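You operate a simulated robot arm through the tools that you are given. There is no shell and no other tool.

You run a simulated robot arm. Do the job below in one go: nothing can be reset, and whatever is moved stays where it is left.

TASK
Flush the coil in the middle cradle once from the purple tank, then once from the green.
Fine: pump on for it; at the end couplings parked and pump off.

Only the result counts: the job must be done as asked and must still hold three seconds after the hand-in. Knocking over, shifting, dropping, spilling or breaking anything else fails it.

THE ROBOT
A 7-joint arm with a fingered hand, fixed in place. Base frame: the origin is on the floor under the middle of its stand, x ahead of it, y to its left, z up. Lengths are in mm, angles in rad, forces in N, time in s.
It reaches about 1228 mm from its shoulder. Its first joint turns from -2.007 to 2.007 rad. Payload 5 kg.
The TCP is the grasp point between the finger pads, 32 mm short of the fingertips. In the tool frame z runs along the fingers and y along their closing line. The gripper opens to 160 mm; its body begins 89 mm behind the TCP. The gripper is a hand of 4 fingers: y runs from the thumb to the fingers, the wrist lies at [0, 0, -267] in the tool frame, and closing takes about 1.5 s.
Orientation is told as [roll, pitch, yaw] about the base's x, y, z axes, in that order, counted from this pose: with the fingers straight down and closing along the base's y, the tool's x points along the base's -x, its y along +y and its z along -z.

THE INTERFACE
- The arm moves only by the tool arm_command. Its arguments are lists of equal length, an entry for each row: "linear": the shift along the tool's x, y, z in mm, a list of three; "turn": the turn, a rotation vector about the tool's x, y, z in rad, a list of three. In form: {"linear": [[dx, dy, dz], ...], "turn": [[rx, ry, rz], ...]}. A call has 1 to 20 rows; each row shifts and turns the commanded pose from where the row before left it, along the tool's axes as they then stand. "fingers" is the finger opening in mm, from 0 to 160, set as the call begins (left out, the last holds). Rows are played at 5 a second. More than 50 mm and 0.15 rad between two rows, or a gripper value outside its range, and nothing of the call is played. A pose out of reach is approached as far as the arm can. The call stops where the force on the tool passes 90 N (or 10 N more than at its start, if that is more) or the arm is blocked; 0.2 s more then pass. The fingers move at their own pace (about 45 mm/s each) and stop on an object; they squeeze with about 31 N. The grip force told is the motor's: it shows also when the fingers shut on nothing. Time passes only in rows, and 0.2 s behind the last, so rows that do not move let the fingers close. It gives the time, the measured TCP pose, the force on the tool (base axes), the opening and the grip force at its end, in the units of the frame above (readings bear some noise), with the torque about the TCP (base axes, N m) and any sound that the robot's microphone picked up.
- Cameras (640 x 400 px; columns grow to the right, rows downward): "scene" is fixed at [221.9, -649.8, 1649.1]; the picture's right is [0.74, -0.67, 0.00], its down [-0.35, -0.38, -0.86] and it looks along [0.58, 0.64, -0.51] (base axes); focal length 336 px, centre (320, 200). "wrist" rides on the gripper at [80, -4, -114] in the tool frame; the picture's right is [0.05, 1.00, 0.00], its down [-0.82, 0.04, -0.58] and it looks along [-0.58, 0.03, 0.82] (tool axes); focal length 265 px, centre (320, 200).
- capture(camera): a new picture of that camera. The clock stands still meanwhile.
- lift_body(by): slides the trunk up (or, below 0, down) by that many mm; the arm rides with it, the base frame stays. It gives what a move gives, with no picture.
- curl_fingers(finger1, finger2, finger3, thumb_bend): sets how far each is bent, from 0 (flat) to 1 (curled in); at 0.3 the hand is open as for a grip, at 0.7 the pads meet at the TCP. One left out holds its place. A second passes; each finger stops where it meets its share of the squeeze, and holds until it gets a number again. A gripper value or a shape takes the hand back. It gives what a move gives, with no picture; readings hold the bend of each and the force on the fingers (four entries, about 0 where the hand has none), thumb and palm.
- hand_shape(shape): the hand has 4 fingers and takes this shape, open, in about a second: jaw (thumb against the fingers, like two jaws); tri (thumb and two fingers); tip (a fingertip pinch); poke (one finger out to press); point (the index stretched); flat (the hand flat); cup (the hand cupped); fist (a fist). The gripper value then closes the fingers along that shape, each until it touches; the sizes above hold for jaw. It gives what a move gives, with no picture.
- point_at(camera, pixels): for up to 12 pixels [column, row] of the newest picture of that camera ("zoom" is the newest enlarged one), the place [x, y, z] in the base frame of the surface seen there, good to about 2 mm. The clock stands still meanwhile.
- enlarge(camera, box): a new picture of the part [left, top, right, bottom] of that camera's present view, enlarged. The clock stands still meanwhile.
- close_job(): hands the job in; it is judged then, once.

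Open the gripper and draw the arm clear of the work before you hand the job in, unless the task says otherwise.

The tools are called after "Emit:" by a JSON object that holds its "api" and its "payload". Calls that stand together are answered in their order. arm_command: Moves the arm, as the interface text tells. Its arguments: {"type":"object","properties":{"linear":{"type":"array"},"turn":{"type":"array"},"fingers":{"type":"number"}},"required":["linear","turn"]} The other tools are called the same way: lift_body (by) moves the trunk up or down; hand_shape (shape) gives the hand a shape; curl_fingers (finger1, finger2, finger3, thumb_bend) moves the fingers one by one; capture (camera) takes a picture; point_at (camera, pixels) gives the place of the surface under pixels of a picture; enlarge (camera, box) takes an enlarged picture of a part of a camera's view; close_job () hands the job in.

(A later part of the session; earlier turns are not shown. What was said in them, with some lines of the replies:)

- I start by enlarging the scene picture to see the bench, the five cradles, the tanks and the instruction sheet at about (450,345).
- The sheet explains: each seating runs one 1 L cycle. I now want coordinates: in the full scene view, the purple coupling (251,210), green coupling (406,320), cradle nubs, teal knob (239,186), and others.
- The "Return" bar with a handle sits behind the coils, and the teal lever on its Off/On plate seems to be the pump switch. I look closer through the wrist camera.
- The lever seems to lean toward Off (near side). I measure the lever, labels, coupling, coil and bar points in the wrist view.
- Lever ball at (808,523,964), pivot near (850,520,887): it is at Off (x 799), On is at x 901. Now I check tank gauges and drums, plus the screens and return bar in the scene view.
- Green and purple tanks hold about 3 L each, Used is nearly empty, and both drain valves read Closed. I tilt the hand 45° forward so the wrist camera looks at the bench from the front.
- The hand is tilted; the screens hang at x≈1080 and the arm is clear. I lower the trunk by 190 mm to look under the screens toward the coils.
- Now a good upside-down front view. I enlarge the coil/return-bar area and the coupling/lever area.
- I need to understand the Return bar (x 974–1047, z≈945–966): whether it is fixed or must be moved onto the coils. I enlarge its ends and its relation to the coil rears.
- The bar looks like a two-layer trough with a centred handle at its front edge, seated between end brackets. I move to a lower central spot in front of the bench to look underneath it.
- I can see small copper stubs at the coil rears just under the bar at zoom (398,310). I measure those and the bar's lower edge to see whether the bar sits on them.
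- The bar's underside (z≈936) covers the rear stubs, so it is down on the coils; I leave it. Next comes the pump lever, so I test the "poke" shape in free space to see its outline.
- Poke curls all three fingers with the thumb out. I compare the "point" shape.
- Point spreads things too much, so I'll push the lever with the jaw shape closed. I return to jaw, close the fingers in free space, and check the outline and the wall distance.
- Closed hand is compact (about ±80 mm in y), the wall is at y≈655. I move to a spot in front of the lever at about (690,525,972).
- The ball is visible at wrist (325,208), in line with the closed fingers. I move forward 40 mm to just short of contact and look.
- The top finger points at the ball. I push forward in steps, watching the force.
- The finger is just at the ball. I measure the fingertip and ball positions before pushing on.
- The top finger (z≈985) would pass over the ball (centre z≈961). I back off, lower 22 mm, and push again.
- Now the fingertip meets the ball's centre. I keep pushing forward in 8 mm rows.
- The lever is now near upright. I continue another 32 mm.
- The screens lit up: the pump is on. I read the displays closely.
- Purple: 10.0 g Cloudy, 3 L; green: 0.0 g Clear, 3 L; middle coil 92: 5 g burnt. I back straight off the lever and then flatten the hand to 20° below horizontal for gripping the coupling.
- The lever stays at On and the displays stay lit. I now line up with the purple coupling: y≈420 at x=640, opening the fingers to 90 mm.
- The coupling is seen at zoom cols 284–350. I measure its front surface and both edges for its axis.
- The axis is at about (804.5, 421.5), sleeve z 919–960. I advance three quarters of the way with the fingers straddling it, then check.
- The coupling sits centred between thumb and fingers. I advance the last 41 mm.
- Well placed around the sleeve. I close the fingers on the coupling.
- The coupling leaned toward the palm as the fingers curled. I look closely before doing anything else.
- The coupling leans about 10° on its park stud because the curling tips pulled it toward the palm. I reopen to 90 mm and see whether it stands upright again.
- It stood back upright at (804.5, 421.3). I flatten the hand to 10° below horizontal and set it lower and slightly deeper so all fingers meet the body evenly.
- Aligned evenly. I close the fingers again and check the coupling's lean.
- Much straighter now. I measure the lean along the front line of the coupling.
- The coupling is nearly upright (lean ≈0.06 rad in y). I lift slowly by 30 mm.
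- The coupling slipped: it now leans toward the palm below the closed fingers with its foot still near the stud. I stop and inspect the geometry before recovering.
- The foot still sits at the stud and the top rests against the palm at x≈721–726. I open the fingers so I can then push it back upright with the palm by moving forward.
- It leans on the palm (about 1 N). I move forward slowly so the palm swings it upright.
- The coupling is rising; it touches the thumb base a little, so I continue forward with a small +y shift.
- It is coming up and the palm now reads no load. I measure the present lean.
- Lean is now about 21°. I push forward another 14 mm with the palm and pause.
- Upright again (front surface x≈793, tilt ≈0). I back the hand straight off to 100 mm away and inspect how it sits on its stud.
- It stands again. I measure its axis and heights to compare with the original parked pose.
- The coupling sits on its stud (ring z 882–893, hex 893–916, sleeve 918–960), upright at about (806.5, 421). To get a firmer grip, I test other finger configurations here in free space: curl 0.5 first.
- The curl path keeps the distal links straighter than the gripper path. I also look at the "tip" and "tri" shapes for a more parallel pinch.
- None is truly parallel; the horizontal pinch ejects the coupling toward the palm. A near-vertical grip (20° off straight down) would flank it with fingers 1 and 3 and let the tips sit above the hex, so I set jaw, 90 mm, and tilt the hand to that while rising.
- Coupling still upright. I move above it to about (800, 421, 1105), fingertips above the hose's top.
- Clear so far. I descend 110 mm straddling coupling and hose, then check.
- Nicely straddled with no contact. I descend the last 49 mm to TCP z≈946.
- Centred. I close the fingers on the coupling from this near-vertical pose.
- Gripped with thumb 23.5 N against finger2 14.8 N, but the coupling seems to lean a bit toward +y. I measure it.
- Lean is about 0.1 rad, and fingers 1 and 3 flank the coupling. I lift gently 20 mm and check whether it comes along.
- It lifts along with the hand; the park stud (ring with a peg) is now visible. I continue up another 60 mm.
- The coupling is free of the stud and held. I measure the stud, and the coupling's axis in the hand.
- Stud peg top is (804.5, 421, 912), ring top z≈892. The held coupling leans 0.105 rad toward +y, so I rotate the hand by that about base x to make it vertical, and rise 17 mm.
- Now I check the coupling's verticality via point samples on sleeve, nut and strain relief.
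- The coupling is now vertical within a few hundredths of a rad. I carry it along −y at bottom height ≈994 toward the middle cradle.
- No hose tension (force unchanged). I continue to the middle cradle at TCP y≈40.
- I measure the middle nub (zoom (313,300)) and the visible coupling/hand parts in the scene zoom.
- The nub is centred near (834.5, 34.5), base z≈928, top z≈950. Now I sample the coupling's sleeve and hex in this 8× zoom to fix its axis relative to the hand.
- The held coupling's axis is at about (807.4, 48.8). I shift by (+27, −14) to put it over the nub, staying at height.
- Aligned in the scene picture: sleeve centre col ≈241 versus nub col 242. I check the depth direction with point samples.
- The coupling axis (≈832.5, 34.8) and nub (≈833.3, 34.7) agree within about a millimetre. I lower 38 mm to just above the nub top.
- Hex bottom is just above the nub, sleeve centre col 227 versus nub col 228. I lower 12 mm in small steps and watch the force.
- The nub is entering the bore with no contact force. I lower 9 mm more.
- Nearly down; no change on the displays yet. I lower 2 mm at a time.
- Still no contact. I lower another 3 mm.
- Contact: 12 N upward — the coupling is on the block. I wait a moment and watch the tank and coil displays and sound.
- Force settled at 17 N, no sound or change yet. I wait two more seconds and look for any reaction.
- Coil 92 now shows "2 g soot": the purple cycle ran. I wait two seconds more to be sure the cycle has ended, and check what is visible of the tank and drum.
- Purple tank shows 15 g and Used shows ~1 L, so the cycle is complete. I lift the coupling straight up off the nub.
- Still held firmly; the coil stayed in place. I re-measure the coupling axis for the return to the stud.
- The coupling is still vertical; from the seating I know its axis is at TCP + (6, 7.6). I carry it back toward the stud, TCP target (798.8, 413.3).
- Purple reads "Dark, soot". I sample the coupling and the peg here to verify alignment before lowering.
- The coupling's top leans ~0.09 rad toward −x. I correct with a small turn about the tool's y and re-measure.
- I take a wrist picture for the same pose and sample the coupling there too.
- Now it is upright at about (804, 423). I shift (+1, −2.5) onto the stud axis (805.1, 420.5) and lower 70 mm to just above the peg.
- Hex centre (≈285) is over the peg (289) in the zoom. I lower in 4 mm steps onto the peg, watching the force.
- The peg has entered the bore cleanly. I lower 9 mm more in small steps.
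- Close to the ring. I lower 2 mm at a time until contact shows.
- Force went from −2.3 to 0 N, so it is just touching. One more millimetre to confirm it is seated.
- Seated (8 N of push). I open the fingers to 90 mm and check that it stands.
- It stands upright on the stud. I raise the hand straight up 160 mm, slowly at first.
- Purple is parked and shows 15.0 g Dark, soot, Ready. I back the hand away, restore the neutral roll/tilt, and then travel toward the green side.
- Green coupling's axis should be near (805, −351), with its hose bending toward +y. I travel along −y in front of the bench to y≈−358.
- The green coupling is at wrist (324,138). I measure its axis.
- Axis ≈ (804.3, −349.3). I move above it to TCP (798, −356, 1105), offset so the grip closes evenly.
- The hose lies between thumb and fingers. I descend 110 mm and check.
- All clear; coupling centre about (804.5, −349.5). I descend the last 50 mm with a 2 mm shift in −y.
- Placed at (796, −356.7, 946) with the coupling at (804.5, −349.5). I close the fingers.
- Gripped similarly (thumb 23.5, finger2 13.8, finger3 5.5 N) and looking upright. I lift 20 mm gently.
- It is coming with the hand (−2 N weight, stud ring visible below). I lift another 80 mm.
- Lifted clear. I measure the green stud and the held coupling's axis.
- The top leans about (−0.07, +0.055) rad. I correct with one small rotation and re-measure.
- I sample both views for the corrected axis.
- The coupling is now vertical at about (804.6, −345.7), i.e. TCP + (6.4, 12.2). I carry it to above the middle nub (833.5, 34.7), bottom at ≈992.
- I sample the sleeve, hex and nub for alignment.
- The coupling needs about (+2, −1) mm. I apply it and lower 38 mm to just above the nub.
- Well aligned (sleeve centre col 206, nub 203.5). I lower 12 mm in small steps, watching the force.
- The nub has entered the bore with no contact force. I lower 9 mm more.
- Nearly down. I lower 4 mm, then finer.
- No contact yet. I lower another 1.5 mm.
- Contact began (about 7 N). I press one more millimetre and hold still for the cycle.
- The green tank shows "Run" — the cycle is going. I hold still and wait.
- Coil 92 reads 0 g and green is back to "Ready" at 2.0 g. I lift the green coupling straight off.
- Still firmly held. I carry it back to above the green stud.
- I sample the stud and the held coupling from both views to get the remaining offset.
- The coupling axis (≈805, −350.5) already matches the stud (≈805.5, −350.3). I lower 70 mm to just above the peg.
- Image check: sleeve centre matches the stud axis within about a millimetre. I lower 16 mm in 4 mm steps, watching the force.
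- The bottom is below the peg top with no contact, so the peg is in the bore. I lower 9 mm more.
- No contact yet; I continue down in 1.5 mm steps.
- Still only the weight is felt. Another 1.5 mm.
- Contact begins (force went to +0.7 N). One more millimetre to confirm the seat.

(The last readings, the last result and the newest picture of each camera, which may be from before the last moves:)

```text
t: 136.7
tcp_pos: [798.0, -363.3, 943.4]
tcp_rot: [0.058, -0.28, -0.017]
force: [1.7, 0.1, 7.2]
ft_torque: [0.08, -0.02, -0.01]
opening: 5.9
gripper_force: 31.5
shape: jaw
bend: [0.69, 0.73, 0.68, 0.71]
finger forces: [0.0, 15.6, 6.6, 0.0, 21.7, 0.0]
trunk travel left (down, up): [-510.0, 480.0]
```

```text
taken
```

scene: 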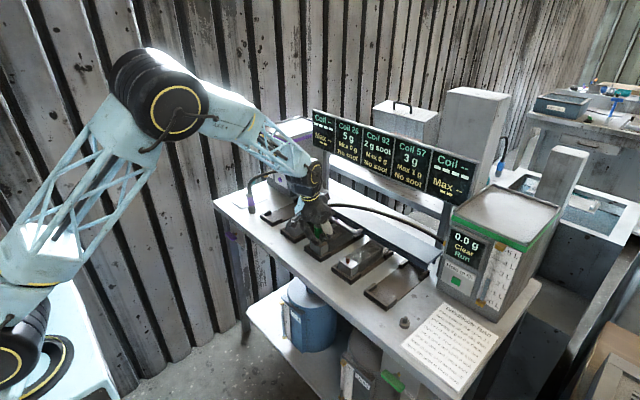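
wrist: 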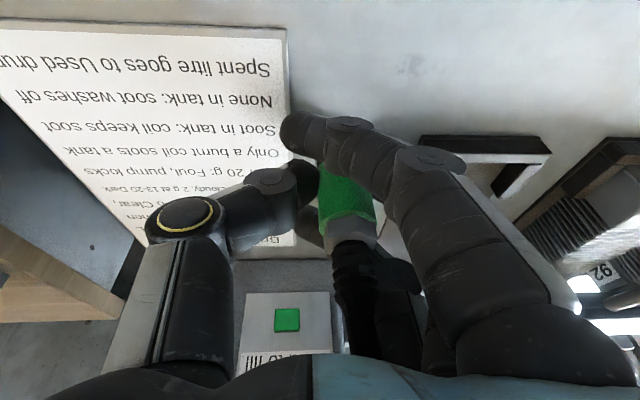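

Seated (9 N). I open the fingers to 90 mm.

Emit:
{"api": "arm_command", "payload": {"linear": [[0, 0, 0], [0, 0, 0], [0, 0, 0], [0, 0, 0], [0, 0, 0], [0, 0, 0]], "turn": [[0, 0, 0], [0, 0, 0], [0, 0, 0], [0, 0, 0], [0, 0, 0], [0, 0, 0]], "fingers": 90}}

Emit:
{"api": "capture", "payload": {"camera": "wrist"}}

Emit:
{"api": "enlarge", "payload": {"camera": "scene", "box": [370, 250, 450, 340]}}

```text
t: 138.1
tcp_pos: [797.8, -363.6, 942.3]
tcp_rot: [0.058, -0.279, -0.017]
force: [0.1, 0.0, 0.3]
ft_torque: [0.02, -0.04, 0.01]
opening: 89.3
gripper_force: 0.0
shape: jaw
bend: [0.71, 0.72, 0.71, 0.7]
finger forces: [0.0, 0.0, 0.1, 0.0, 0.1, 0.0]
trunk travel left (down, up): [-510.0, 480.0]
```

```text
taken
```

wrist: 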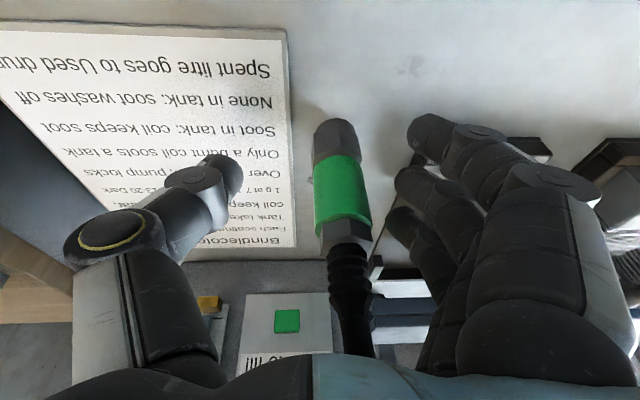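

```text
4.44 times, centred on (410, 295) of scene
```

zoom: 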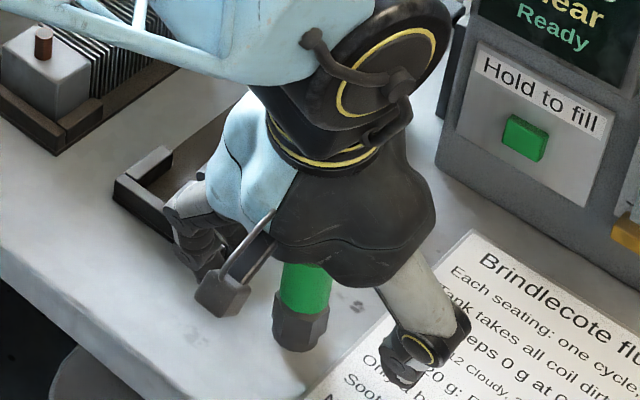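

It stands on its stud. I raise the hand straight up 160 mm.

Emit:
{"api": "arm_command", "payload": {"linear": [[-2.75, 0.55, -9.6], [-2.75, 0.55, -9.6], [-5.5, 1.1, -19.2], [-8.24, 1.65, -28.8], [-8.24, 1.65, -28.8], [-8.24, 1.65, -28.8], [-8.24, 1.65, -28.8], [0, 0, 0], [0, 0, 0]], "turn": [[0, 0, 0], [0, 0, 0], [0, 0, 0], [0, 0, 0], [0, 0, 0], [0, 0, 0], [0, 0, 0], [0, 0, 0], [0, 0, 0]]}}

Emit:
{"api": "capture", "payload": {"camera": "wrist"}}

Emit:
{"api": "enlarge", "payload": {"camera": "scene", "box": [370, 220, 470, 340]}}

```text
t: 140.1
tcp_pos: [797.4, -362.7, 1102.3]
tcp_rot: [0.058, -0.28, -0.018]
force: [-0.2, 0.2, 0.3]
ft_torque: [-0.02, 0.0, -0.01]
opening: 89.2
gripper_force: 0.0
shape: jaw
bend: [0.71, 0.72, 0.71, 0.7]
finger forces: [0.0, 0.1, 0.0, 0.0, 0.0, 0.0]
trunk travel left (down, up): [-510.0, 480.0]
```

```text
taken
```

wrist: 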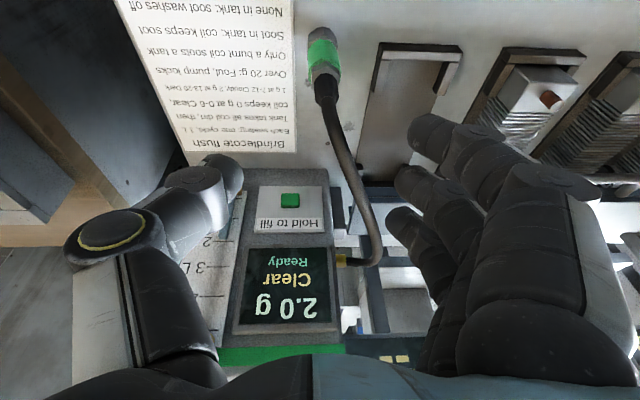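

```text
3.33 times, centred on (420, 280) of scene
```

zoom: 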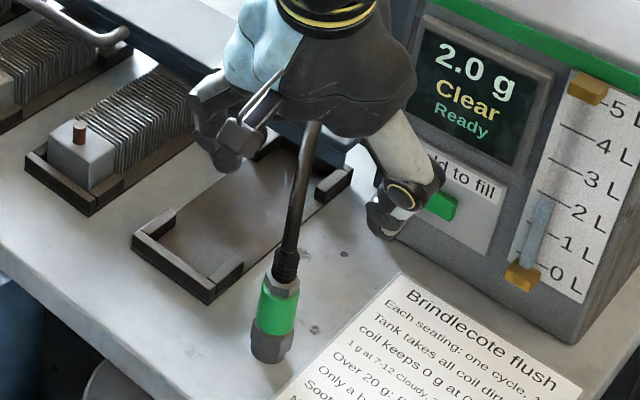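

Both couplings are parked; green shows 2.0 g Clear, Ready. Next is the pump lever: I back away, restore the roll and tilt to 45° for pulling the lever from the front.

Emit:
{"api": "arm_command", "payload": {"linear": [[35.3, -0.07, -10.1], [35.3, -0.07, -10.1], [35.3, -0.07, -10.1], [0, 0, 0], [0, 0, 0], [0, 0, 0], [0, 0, 0], [0, 0, 0], [0, 0, 0]], "turn": [[0, 0, 0], [0, 0, 0], [0, 0, 0], [0.0517, -0.07, -0.0188], [0, -0.1453, 0], [0, -0.1453, 0], [0, -0.1453, 0], [0, 0, 0], [0, 0, 0]]}}

Emit:
{"api": "capture", "payload": {"camera": "scene"}}

Emit:
{"api": "enlarge", "payload": {"camera": "scene", "box": [225, 130, 305, 220]}}

Emit:
{"api": "point_at", "payload": {"camera": "zoom", "pixels": [[180, 245], [190, 250], [185, 262], [196, 290], [250, 330], [250, 290]]}}

```text
t: 142.1
tcp_pos: [688.0, -362.8, 1102.7]
tcp_rot: [0.0, -0.787, 0.0]
force: [0.2, -0.1, 0.0]
ft_torque: [-0.02, 0.01, -0.01]
opening: 89.4
gripper_force: 0.1
shape: jaw
bend: [0.71, 0.72, 0.71, 0.7]
finger forces: [0.0, 0.0, 0.0, 0.0, 0.1, 0.0]
trunk travel left (down, up): [-510.0, 480.0]
```

```text
taken
```

scene: 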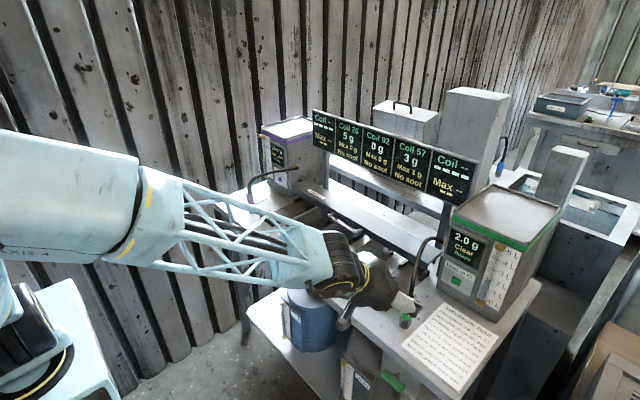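

```text
4.44 times, centred on (265, 175) of scene
```

zoom: 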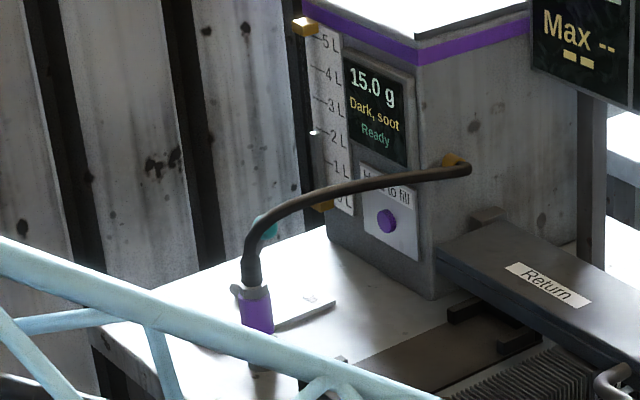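

```text
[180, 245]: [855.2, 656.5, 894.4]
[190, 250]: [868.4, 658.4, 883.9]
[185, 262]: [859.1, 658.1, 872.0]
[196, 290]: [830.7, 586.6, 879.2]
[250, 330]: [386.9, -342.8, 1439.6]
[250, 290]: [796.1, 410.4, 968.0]
```

I travel along +y at a safe distance in front of the bench to the lever's y.

Emit:
{"api": "arm_command", "payload": {"linear": [[0, 46.6, 0], [0, 46.6, 0], [0, 46.6, 0], [0, 46.6, 0], [0, 46.6, 0], [0, 46.6, 0], [0, 46.6, 0], [0, 46.6, 0], [0, 46.6, 0], [0, 46.6, 0], [0, 46.6, 0], [0, 46.6, 0], [0, 46.6, 0], [0, 46.6, 0], [0, 46.6, 0], [0, 46.6, 0], [0, 46.6, 0], [0, 46.6, 0], [0, 46.6, 0], [0, 0, 0]], "turn": [[0, 0, 0], [0, 0, 0], [0, 0, 0], [0, 0, 0], [0, 0, 0], [0, 0, 0], [0, 0, 0], [0, 0, 0], [0, 0, 0], [0, 0, 0], [0, 0, 0], [0, 0, 0], [0, 0, 0], [0, 0, 0], [0, 0, 0], [0, 0, 0], [0, 0, 0], [0, 0, 0], [0, 0, 0], [0, 0, 0]]}}

Emit:
{"api": "capture", "payload": {"camera": "wrist"}}

Emit:
{"api": "capture", "payload": {"camera": "scene"}}

```text
t: 146.3
tcp_pos: [682.9, 524.3, 1102.1]
tcp_rot: [-0.005, -0.788, 0.003]
force: [-1.6, 0.5, 1.3]
ft_torque: [0.03, -0.07, -0.02]
opening: 89.9
gripper_force: 0.0
shape: jaw
bend: [0.72, 0.72, 0.72, 0.7]
finger forces: [0.0, 0.1, 0.0, 0.0, 0.0, 0.0]
trunk travel left (down, up): [-510.0, 480.0]
```

```text
taken
```

wrist: 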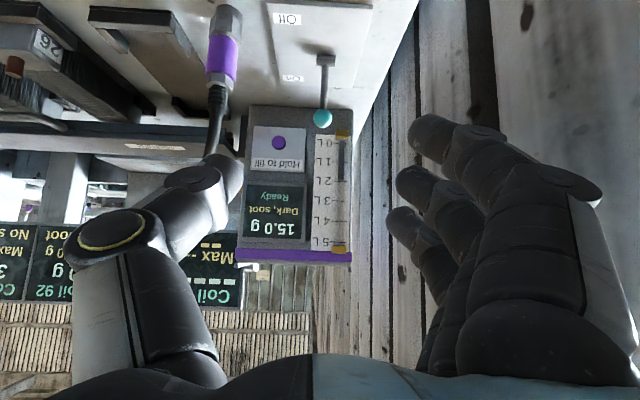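

```text
taken
```

scene: 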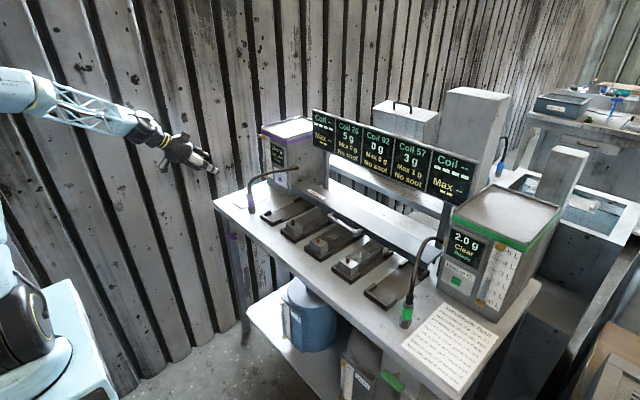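

The lever ball is at wrist (322,118). I measure ball, stick and nearby coupling/hose.

Emit:
{"api": "point_at", "payload": {"camera": "wrist", "pixels": [[322, 118], [318, 118], [325, 90], [325, 65], [222, 60], [220, 85], [215, 115], [211, 145], [340, 130], [285, 78], [288, 19], [240, 130]]}}

Emit:
{"api": "enlarge", "payload": {"camera": "wrist", "box": [270, 0, 380, 150]}}

```text
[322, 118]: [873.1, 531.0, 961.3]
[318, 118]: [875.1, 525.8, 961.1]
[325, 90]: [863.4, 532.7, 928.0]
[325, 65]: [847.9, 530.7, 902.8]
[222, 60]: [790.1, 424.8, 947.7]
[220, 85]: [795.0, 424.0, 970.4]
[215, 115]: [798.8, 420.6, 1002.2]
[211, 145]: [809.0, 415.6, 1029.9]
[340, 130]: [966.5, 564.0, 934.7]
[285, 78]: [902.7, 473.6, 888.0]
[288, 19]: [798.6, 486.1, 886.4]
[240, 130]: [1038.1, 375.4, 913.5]
```

```text
2.67 times, centred on (325, 75) of wrist
```

zoom: 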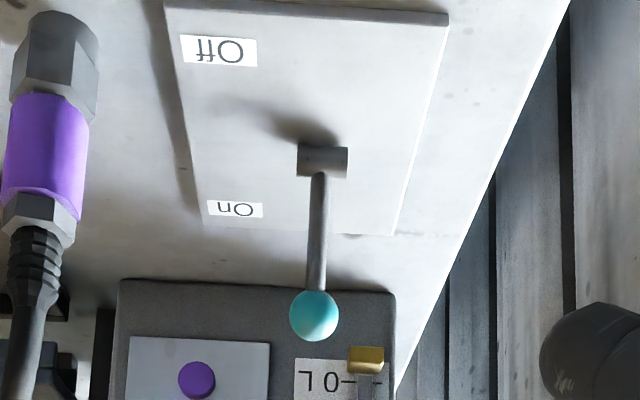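

Ball centre is about (886, 526, 957). I line up on a 45° approach line toward it and advance part way.

Emit:
{"api": "arm_command", "payload": {"linear": [[-19.5, 1, 27.2], [-19.5, 1, 27.2], [0, 0, 30], [0, 0, 30], [0, 0, 30], [0, 0, 0], [0, 0, 0]], "turn": [[0, 0, 0], [0, 0, 0], [0, 0, 0], [0, 0, 0], [0, 0, 0], [0, 0, 0], [0, 0, 0]]}}

Emit:
{"api": "capture", "payload": {"camera": "wrist"}}

Emit:
{"api": "enlarge", "payload": {"camera": "scene", "box": [200, 120, 310, 220]}}

```text
t: 147.9
tcp_pos: [817.8, 524.7, 1028.3]
tcp_rot: [0.0, -0.787, 0.002]
force: [-0.1, -1.0, 0.2]
ft_torque: [-0.01, 0.0, 0.03]
opening: 89.9
gripper_force: 0.1
shape: jaw
bend: [0.72, 0.72, 0.72, 0.7]
finger forces: [0.1, 0.0, 0.0, 0.1, 0.0, 0.0]
trunk travel left (down, up): [-510.0, 480.0]
```

```text
taken
```

wrist: 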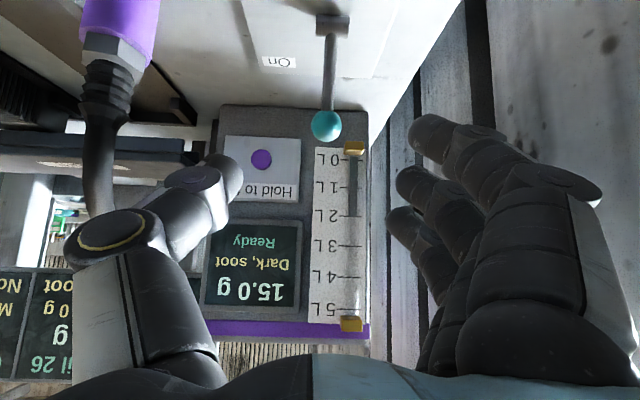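

```text
4.00 times, centred on (255, 170) of scene
```

zoom: 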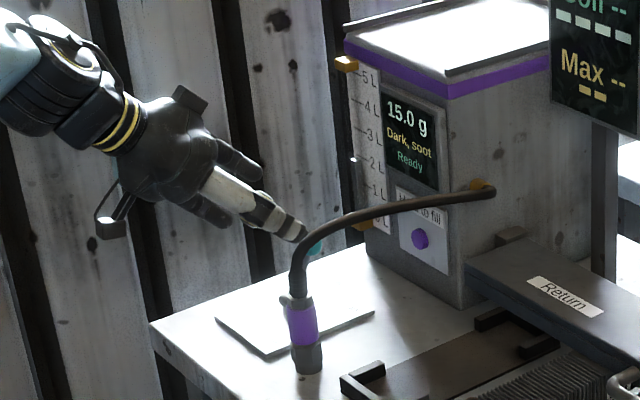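

I shift 8 mm to +y for more room from the purple hose and advance another 70 mm, then check.

Emit:
{"api": "arm_command", "payload": {"linear": [[0, 8, 0], [0.5, 0, 17.5], [0.5, 0, 17.5], [0.5, 0, 17.5], [0.5, 0, 17.5], [0, 0, 0], [0, 0, 0]], "turn": [[0, 0, 0], [0, 0, 0], [0, 0, 0], [0, 0, 0], [0, 0, 0], [0, 0, 0], [0, 0, 0]]}}

Emit:
{"api": "capture", "payload": {"camera": "wrist"}}

Emit:
{"api": "enlarge", "payload": {"camera": "scene", "box": [210, 140, 290, 220]}}

Emit:
{"api": "point_at", "payload": {"camera": "wrist", "pixels": [[320, 138], [315, 138], [326, 138], [320, 128], [322, 100], [110, 130], [110, 180]]}}

```text
t: 149.5
tcp_pos: [864.8, 533.2, 977.0]
tcp_rot: [-0.002, -0.785, -0.001]
force: [0.5, -0.5, -0.8]
ft_torque: [-0.01, -0.01, -0.01]
opening: 90.1
gripper_force: 0.0
shape: jaw
bend: [0.72, 0.72, 0.72, 0.7]
finger forces: [0.0, 0.1, 0.1, 0.1, 0.0, 0.1]
trunk travel left (down, up): [-510.0, 480.0]
```

```text
taken
```

wrist: 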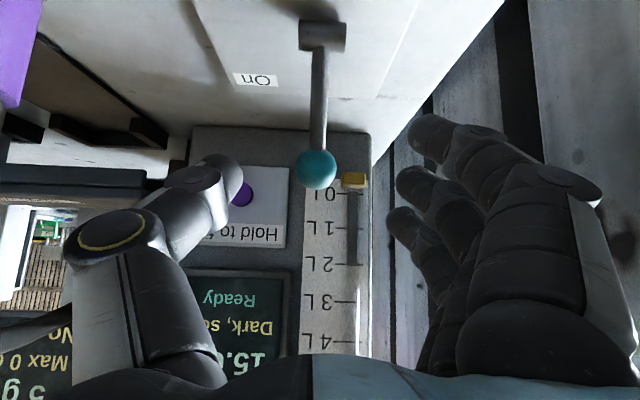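

```text
5.00 times, centred on (250, 180) of scene
```

zoom: 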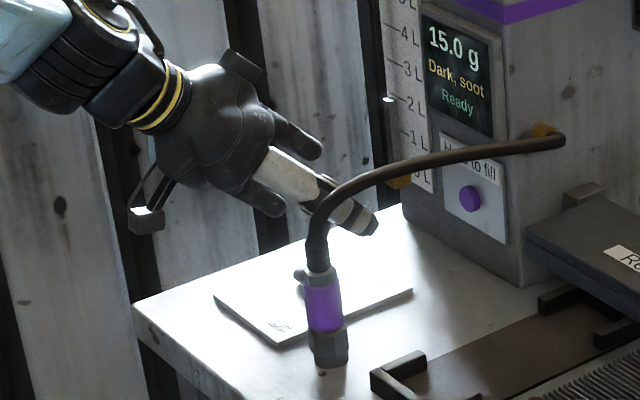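

```text
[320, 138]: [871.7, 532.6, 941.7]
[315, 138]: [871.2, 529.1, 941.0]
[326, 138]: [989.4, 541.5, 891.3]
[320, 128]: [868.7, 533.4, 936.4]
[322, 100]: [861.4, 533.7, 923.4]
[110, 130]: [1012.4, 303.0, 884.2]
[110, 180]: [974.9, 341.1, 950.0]
```

The ball is centred between thumb and fingers at (316,169), lever y≈531. I advance the last 38 mm so the ball sits inside the grip.

Emit:
{"api": "arm_command", "payload": {"linear": [[0, 0, 13], [0, 0, 13], [0, 0, 12], [0, 0, 0], [0, 0, 0]], "turn": [[0, 0, 0], [0, 0, 0], [0, 0, 0], [0, 0, 0], [0, 0, 0]]}}

Emit:
{"api": "capture", "payload": {"camera": "wrist"}}

Emit:
{"api": "enlarge", "payload": {"camera": "scene", "box": [210, 140, 290, 220]}}

Emit:
{"api": "point_at", "payload": {"camera": "wrist", "pixels": [[310, 200], [305, 200], [316, 200], [318, 150], [320, 90]]}}

```text
t: 150.7
tcp_pos: [892.7, 532.6, 950.8]
tcp_rot: [0.0, -0.786, 0.001]
force: [-0.2, -0.9, -0.3]
ft_torque: [0.0, -0.01, -0.01]
opening: 89.9
gripper_force: 0.1
shape: jaw
bend: [0.72, 0.72, 0.72, 0.7]
finger forces: [0.0, 0.0, 0.0, 0.1, 0.0, 0.0]
trunk travel left (down, up): [-510.0, 480.0]
```

```text
taken
```

wrist: 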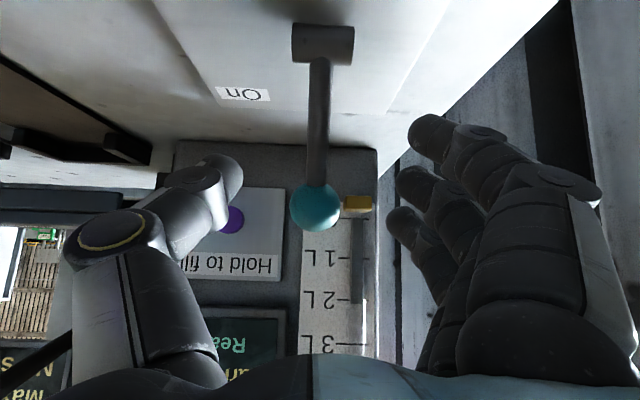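

```text
5.00 times, centred on (250, 180) of scene
```

zoom: 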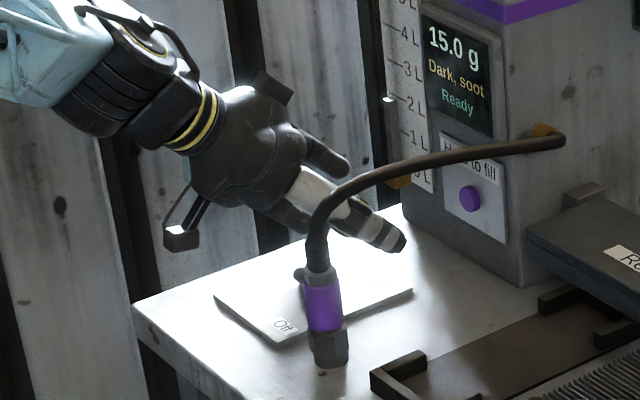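

```text
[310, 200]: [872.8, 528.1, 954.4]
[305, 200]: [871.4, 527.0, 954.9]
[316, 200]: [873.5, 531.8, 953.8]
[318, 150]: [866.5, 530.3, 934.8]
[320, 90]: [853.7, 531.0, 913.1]
```

The ball (centre ≈ (885, 529, 952)) is inside the grip. I close the fingers on it.

Emit:
{"api": "arm_command", "payload": {"linear": [[0, 0, 0], [0, 0, 0], [0, 0, 0], [0, 0, 0], [0, 0, 0], [0, 0, 0], [0, 0, 0]], "turn": [[0, 0, 0], [0, 0, 0], [0, 0, 0], [0, 0, 0], [0, 0, 0], [0, 0, 0], [0, 0, 0]], "fingers": 0}}

Emit:
{"api": "capture", "payload": {"camera": "wrist"}}

Emit:
{"api": "enlarge", "payload": {"camera": "scene", "box": [210, 140, 290, 220]}}

```text
t: 152.3
tcp_pos: [893.7, 531.2, 950.1]
tcp_rot: [-0.002, -0.787, -0.001]
force: [0.0, -5.0, -2.1]
ft_torque: [0.15, -0.07, -0.06]
opening: 0.1
gripper_force: 31.6
shape: jaw
bend: [0.67, 0.64, 0.69, 0.71]
finger forces: [4.3, 0.0, 0.0, 0.0, 8.5, 0.0]
trunk travel left (down, up): [-510.0, 480.0]
```

```text
taken
```

wrist: 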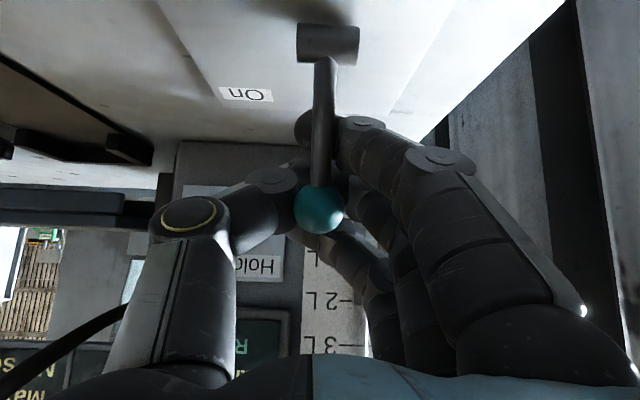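

```text
5.00 times, centred on (250, 180) of scene
```

zoom: 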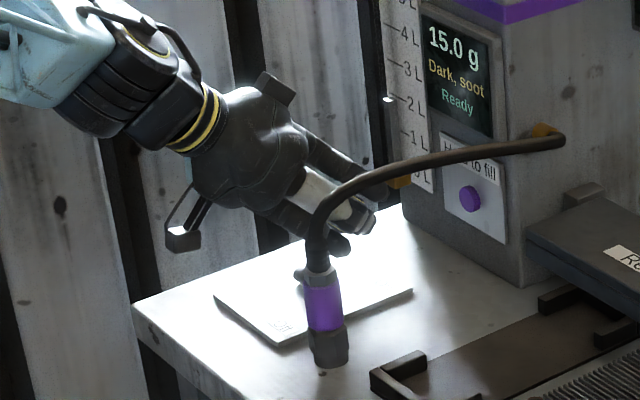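

The ball is caged with the tips closed behind it. I pull toward −x, rising slightly along the lever's arc.

Emit:
{"api": "arm_command", "payload": {"linear": [[4.24, 0, -7.07], [4.24, 0, -7.07], [4.24, 0, -7.07], [4.24, 0, -7.07], [0, 0, 0]], "turn": [[0, 0, 0], [0, 0, 0], [0, 0, 0], [0, 0, 0], [0, 0, 0]]}}

Emit:
{"api": "capture", "payload": {"camera": "wrist"}}

Emit:
{"api": "enlarge", "payload": {"camera": "scene", "box": [210, 140, 290, 220]}}

```text
t: 153.5
tcp_pos: [860.7, 531.3, 960.2]
tcp_rot: [0.0, -0.786, -0.001]
force: [0.7, 0.3, 0.5]
ft_torque: [0.01, -0.04, -0.08]
opening: 0.0
gripper_force: 31.1
shape: jaw
bend: [0.69, 0.64, 0.69, 0.72]
finger forces: [1.2, 0.1, 0.0, 0.0, 0.0, 0.0]
trunk travel left (down, up): [-510.0, 480.0]
```

```text
taken
```

wrist: 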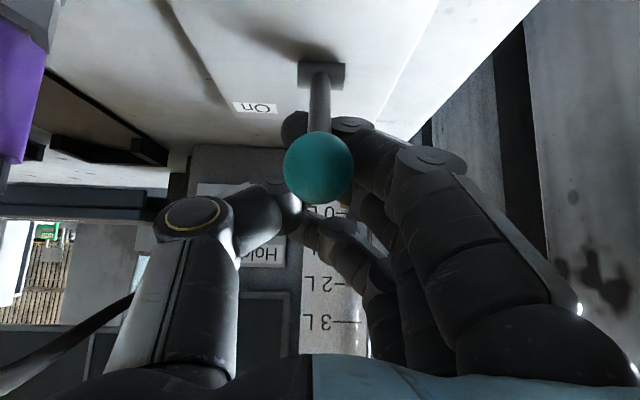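

```text
5.00 times, centred on (250, 180) of scene
```

zoom: 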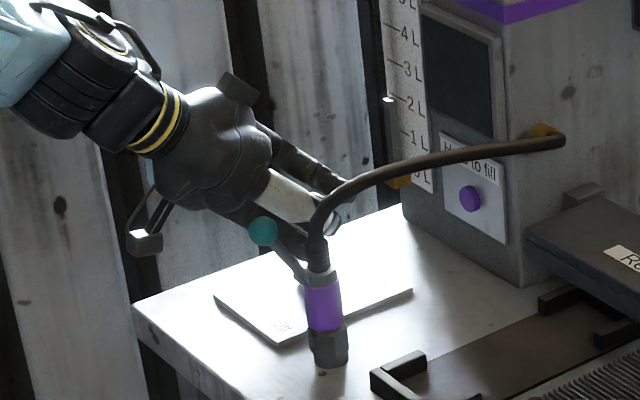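

The displays went dark and the ball is back at scene (238,186), its original Off spot. I open the fingers slightly and lift the hand straight up away from the lever.

Emit:
{"api": "arm_command", "payload": {"linear": [[0, 0, 0], [0, 0, 0], [0, 0, 0], [-7.07, 0, -7.07], [-14.1, 0, -14.1], [-21.2, 0, -21.2], [-21.2, 0, -21.2], [-21.2, 0, -21.2], [0, 0, 0], [0, 0, 0]], "turn": [[0, 0, 0], [0, 0, 0], [0, 0, 0], [0, 0, 0], [0, 0, 0], [0, 0, 0], [0, 0, 0], [0, 0, 0], [0, 0, 0], [0, 0, 0]], "fingers": 70}}

Emit:
{"api": "capture", "payload": {"camera": "scene"}}

Emit:
{"api": "enlarge", "payload": {"camera": "scene", "box": [215, 130, 305, 220]}}

Emit:
{"api": "capture", "payload": {"camera": "wrist"}}

```text
t: 155.7
tcp_pos: [860.3, 533.0, 1078.8]
tcp_rot: [-0.001, -0.787, 0.001]
force: [0.4, -0.6, -0.2]
ft_torque: [-0.01, 0.01, 0.0]
opening: 69.6
gripper_force: 0.0
shape: jaw
bend: [0.73, 0.73, 0.73, 0.7]
finger forces: [0.0, 0.0, 0.0, 0.0, 0.0, 0.0]
trunk travel left (down, up): [-510.0, 480.0]
```

```text
taken
```

scene: 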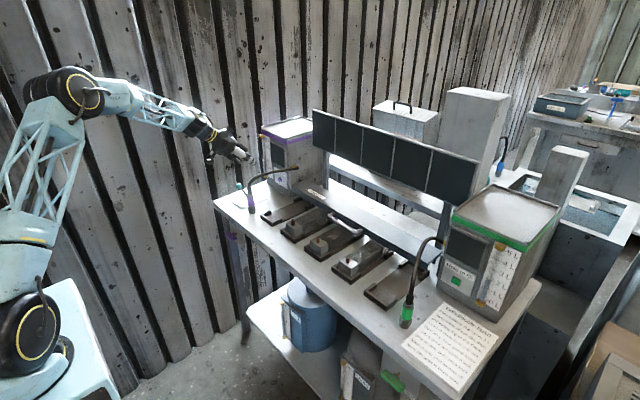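

```text
4.44 times, centred on (260, 175) of scene
```

zoom: 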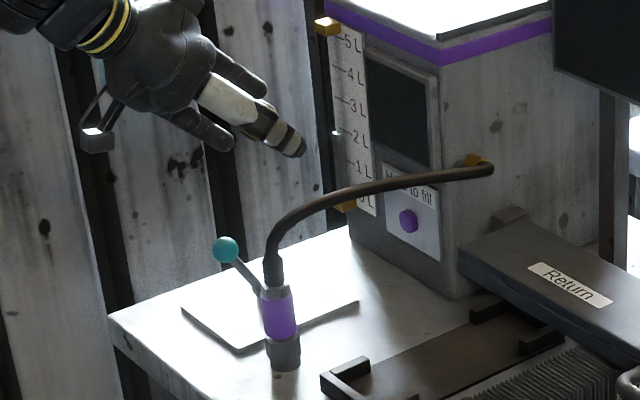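

```text
taken
```

wrist: 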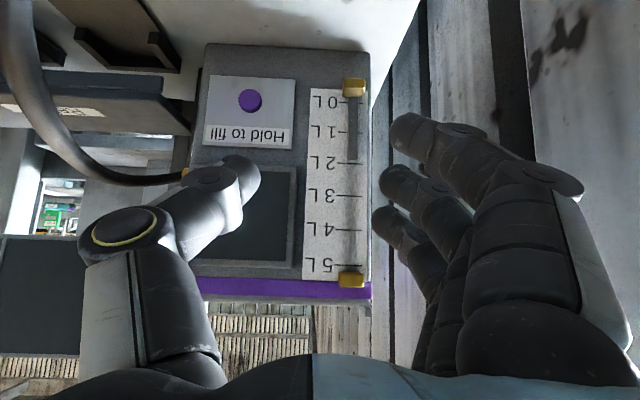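

All displays are dark, lever at Off. I draw the arm back and up, open the hand fully, and then check both parked couplings.

Emit:
{"api": "arm_command", "payload": {"linear": [[-20, 0, -20], [0, 0, -40], [0, 0, -45], [0, 0, -45], [0, 0, -45], [0, 0, -45], [0, 0, 0], [0, 0, 0], [0, 0, 0]], "turn": [[0, 0, 0], [0, 0, 0], [0, 0, 0], [0, 0, 0], [0, 0, 0], [0, 0, 0], [0, 0, 0], [0, 0, 0], [0, 0, 0]], "fingers": 160}}

Emit:
{"api": "capture", "payload": {"camera": "scene"}}

Emit:
{"api": "enlarge", "payload": {"camera": "scene", "box": [225, 165, 285, 220]}}

Emit:
{"api": "enlarge", "payload": {"camera": "scene", "box": [380, 225, 440, 335]}}

Emit:
{"api": "enlarge", "payload": {"camera": "scene", "box": [270, 180, 400, 300]}}

Emit:
{"api": "capture", "payload": {"camera": "wrist"}}

```text
t: 157.7
tcp_pos: [703.3, 531.4, 1262.5]
tcp_rot: [-0.001, -0.784, 0.0]
force: [1.1, 0.4, 0.2]
ft_torque: [0.01, -0.03, 0.0]
opening: 159.9
gripper_force: 0.1
shape: jaw
bend: [0.3, 0.3, 0.3, 0.3]
finger forces: [0.0, 0.1, 0.0, 0.0, 0.1, 0.0]
trunk travel left (down, up): [-510.0, 480.0]
```

```text
taken
```

scene: 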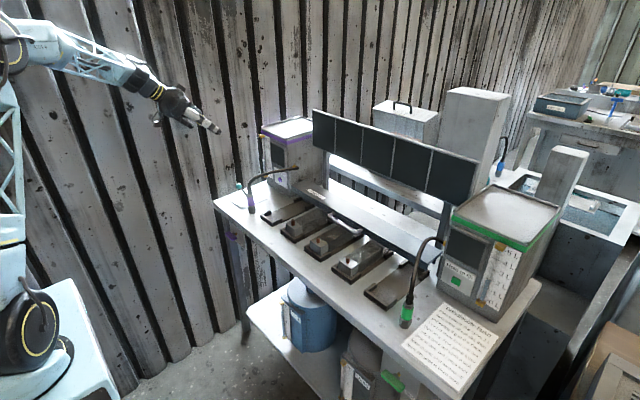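

```text
7.27 times, centred on (255, 192) of scene
```

zoom: 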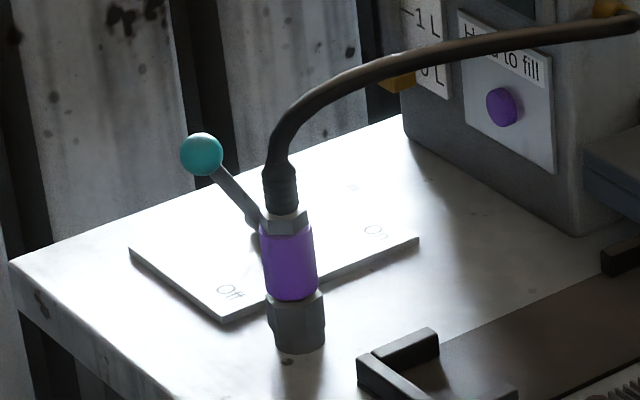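

```text
3.64 times, centred on (410, 280) of scene
```

zoom: 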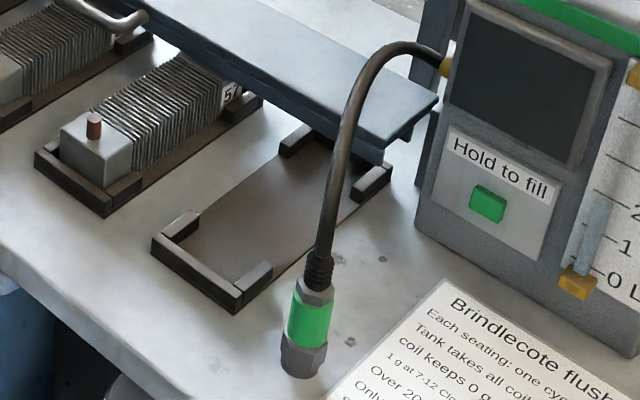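

```text
3.33 times, centred on (335, 240) of scene
```

zoom: 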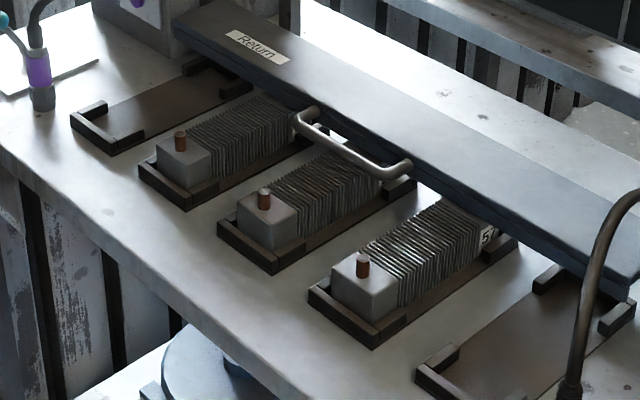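

```text
taken
```

wrist: 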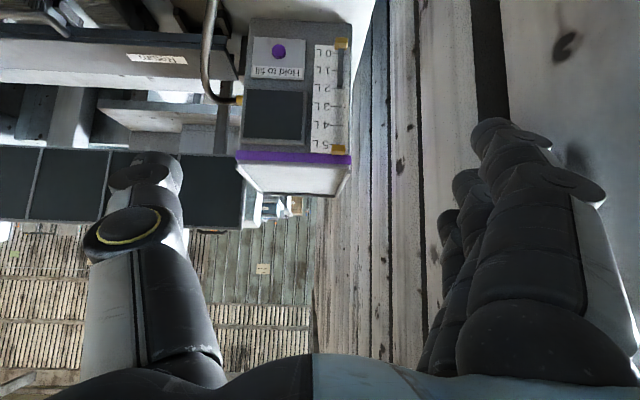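

Both couplings stand on their studs, lever at Off, coils unmoved. A last numeric check of coupling heights and lever before handing in.

Emit:
{"api": "point_at", "payload": {"camera": "scene", "pixels": [[250, 197], [251, 204], [252, 210], [249, 186], [407, 312], [406, 318], [404, 326], [408, 300], [238, 186]]}}

```text
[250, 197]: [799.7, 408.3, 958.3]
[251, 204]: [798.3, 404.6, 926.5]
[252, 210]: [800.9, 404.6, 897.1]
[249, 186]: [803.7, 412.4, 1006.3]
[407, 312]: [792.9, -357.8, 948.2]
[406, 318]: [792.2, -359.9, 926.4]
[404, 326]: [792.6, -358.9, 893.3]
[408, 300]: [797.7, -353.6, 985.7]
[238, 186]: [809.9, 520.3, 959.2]
```

Both couplings are upright at their original places and heights, the lever ball is back at its Off spot (810, 520, 959), and the hand is open and clear. I hand the job in.

Emit:
{"api": "close_job", "payload": {}}

```text
The job is handed in.
```

The coil in the middle cradle (coil 92) was flushed once from the purple tank and then once from the green, and I have handed the job in. It now reads 0 g with no soot shown.

| Flush | Coil 92 before | Coil 92 after | Tank after |
|---|---|---|---|
| Purple | 5 g, burnt | 2 g, soot | 15.0 g, Dark, soot |
| Green | 2 g, soot | 0 g | 2.0 g, Clear |

- **Couplings:** both are parked upright on their studs, at the same positions and heights as at the start.
- **Pump:** the lever is back at Off and all the displays are dark.
- **Slip along the way:** on my first attempts the purple coupling tipped over on its stud. I pushed it back upright with the palm and regripped it from above. Nothing was dropped and I saw no spill.
- **Everything else:** the coils stayed in their cradles, and the hand is open and clear of the bench.
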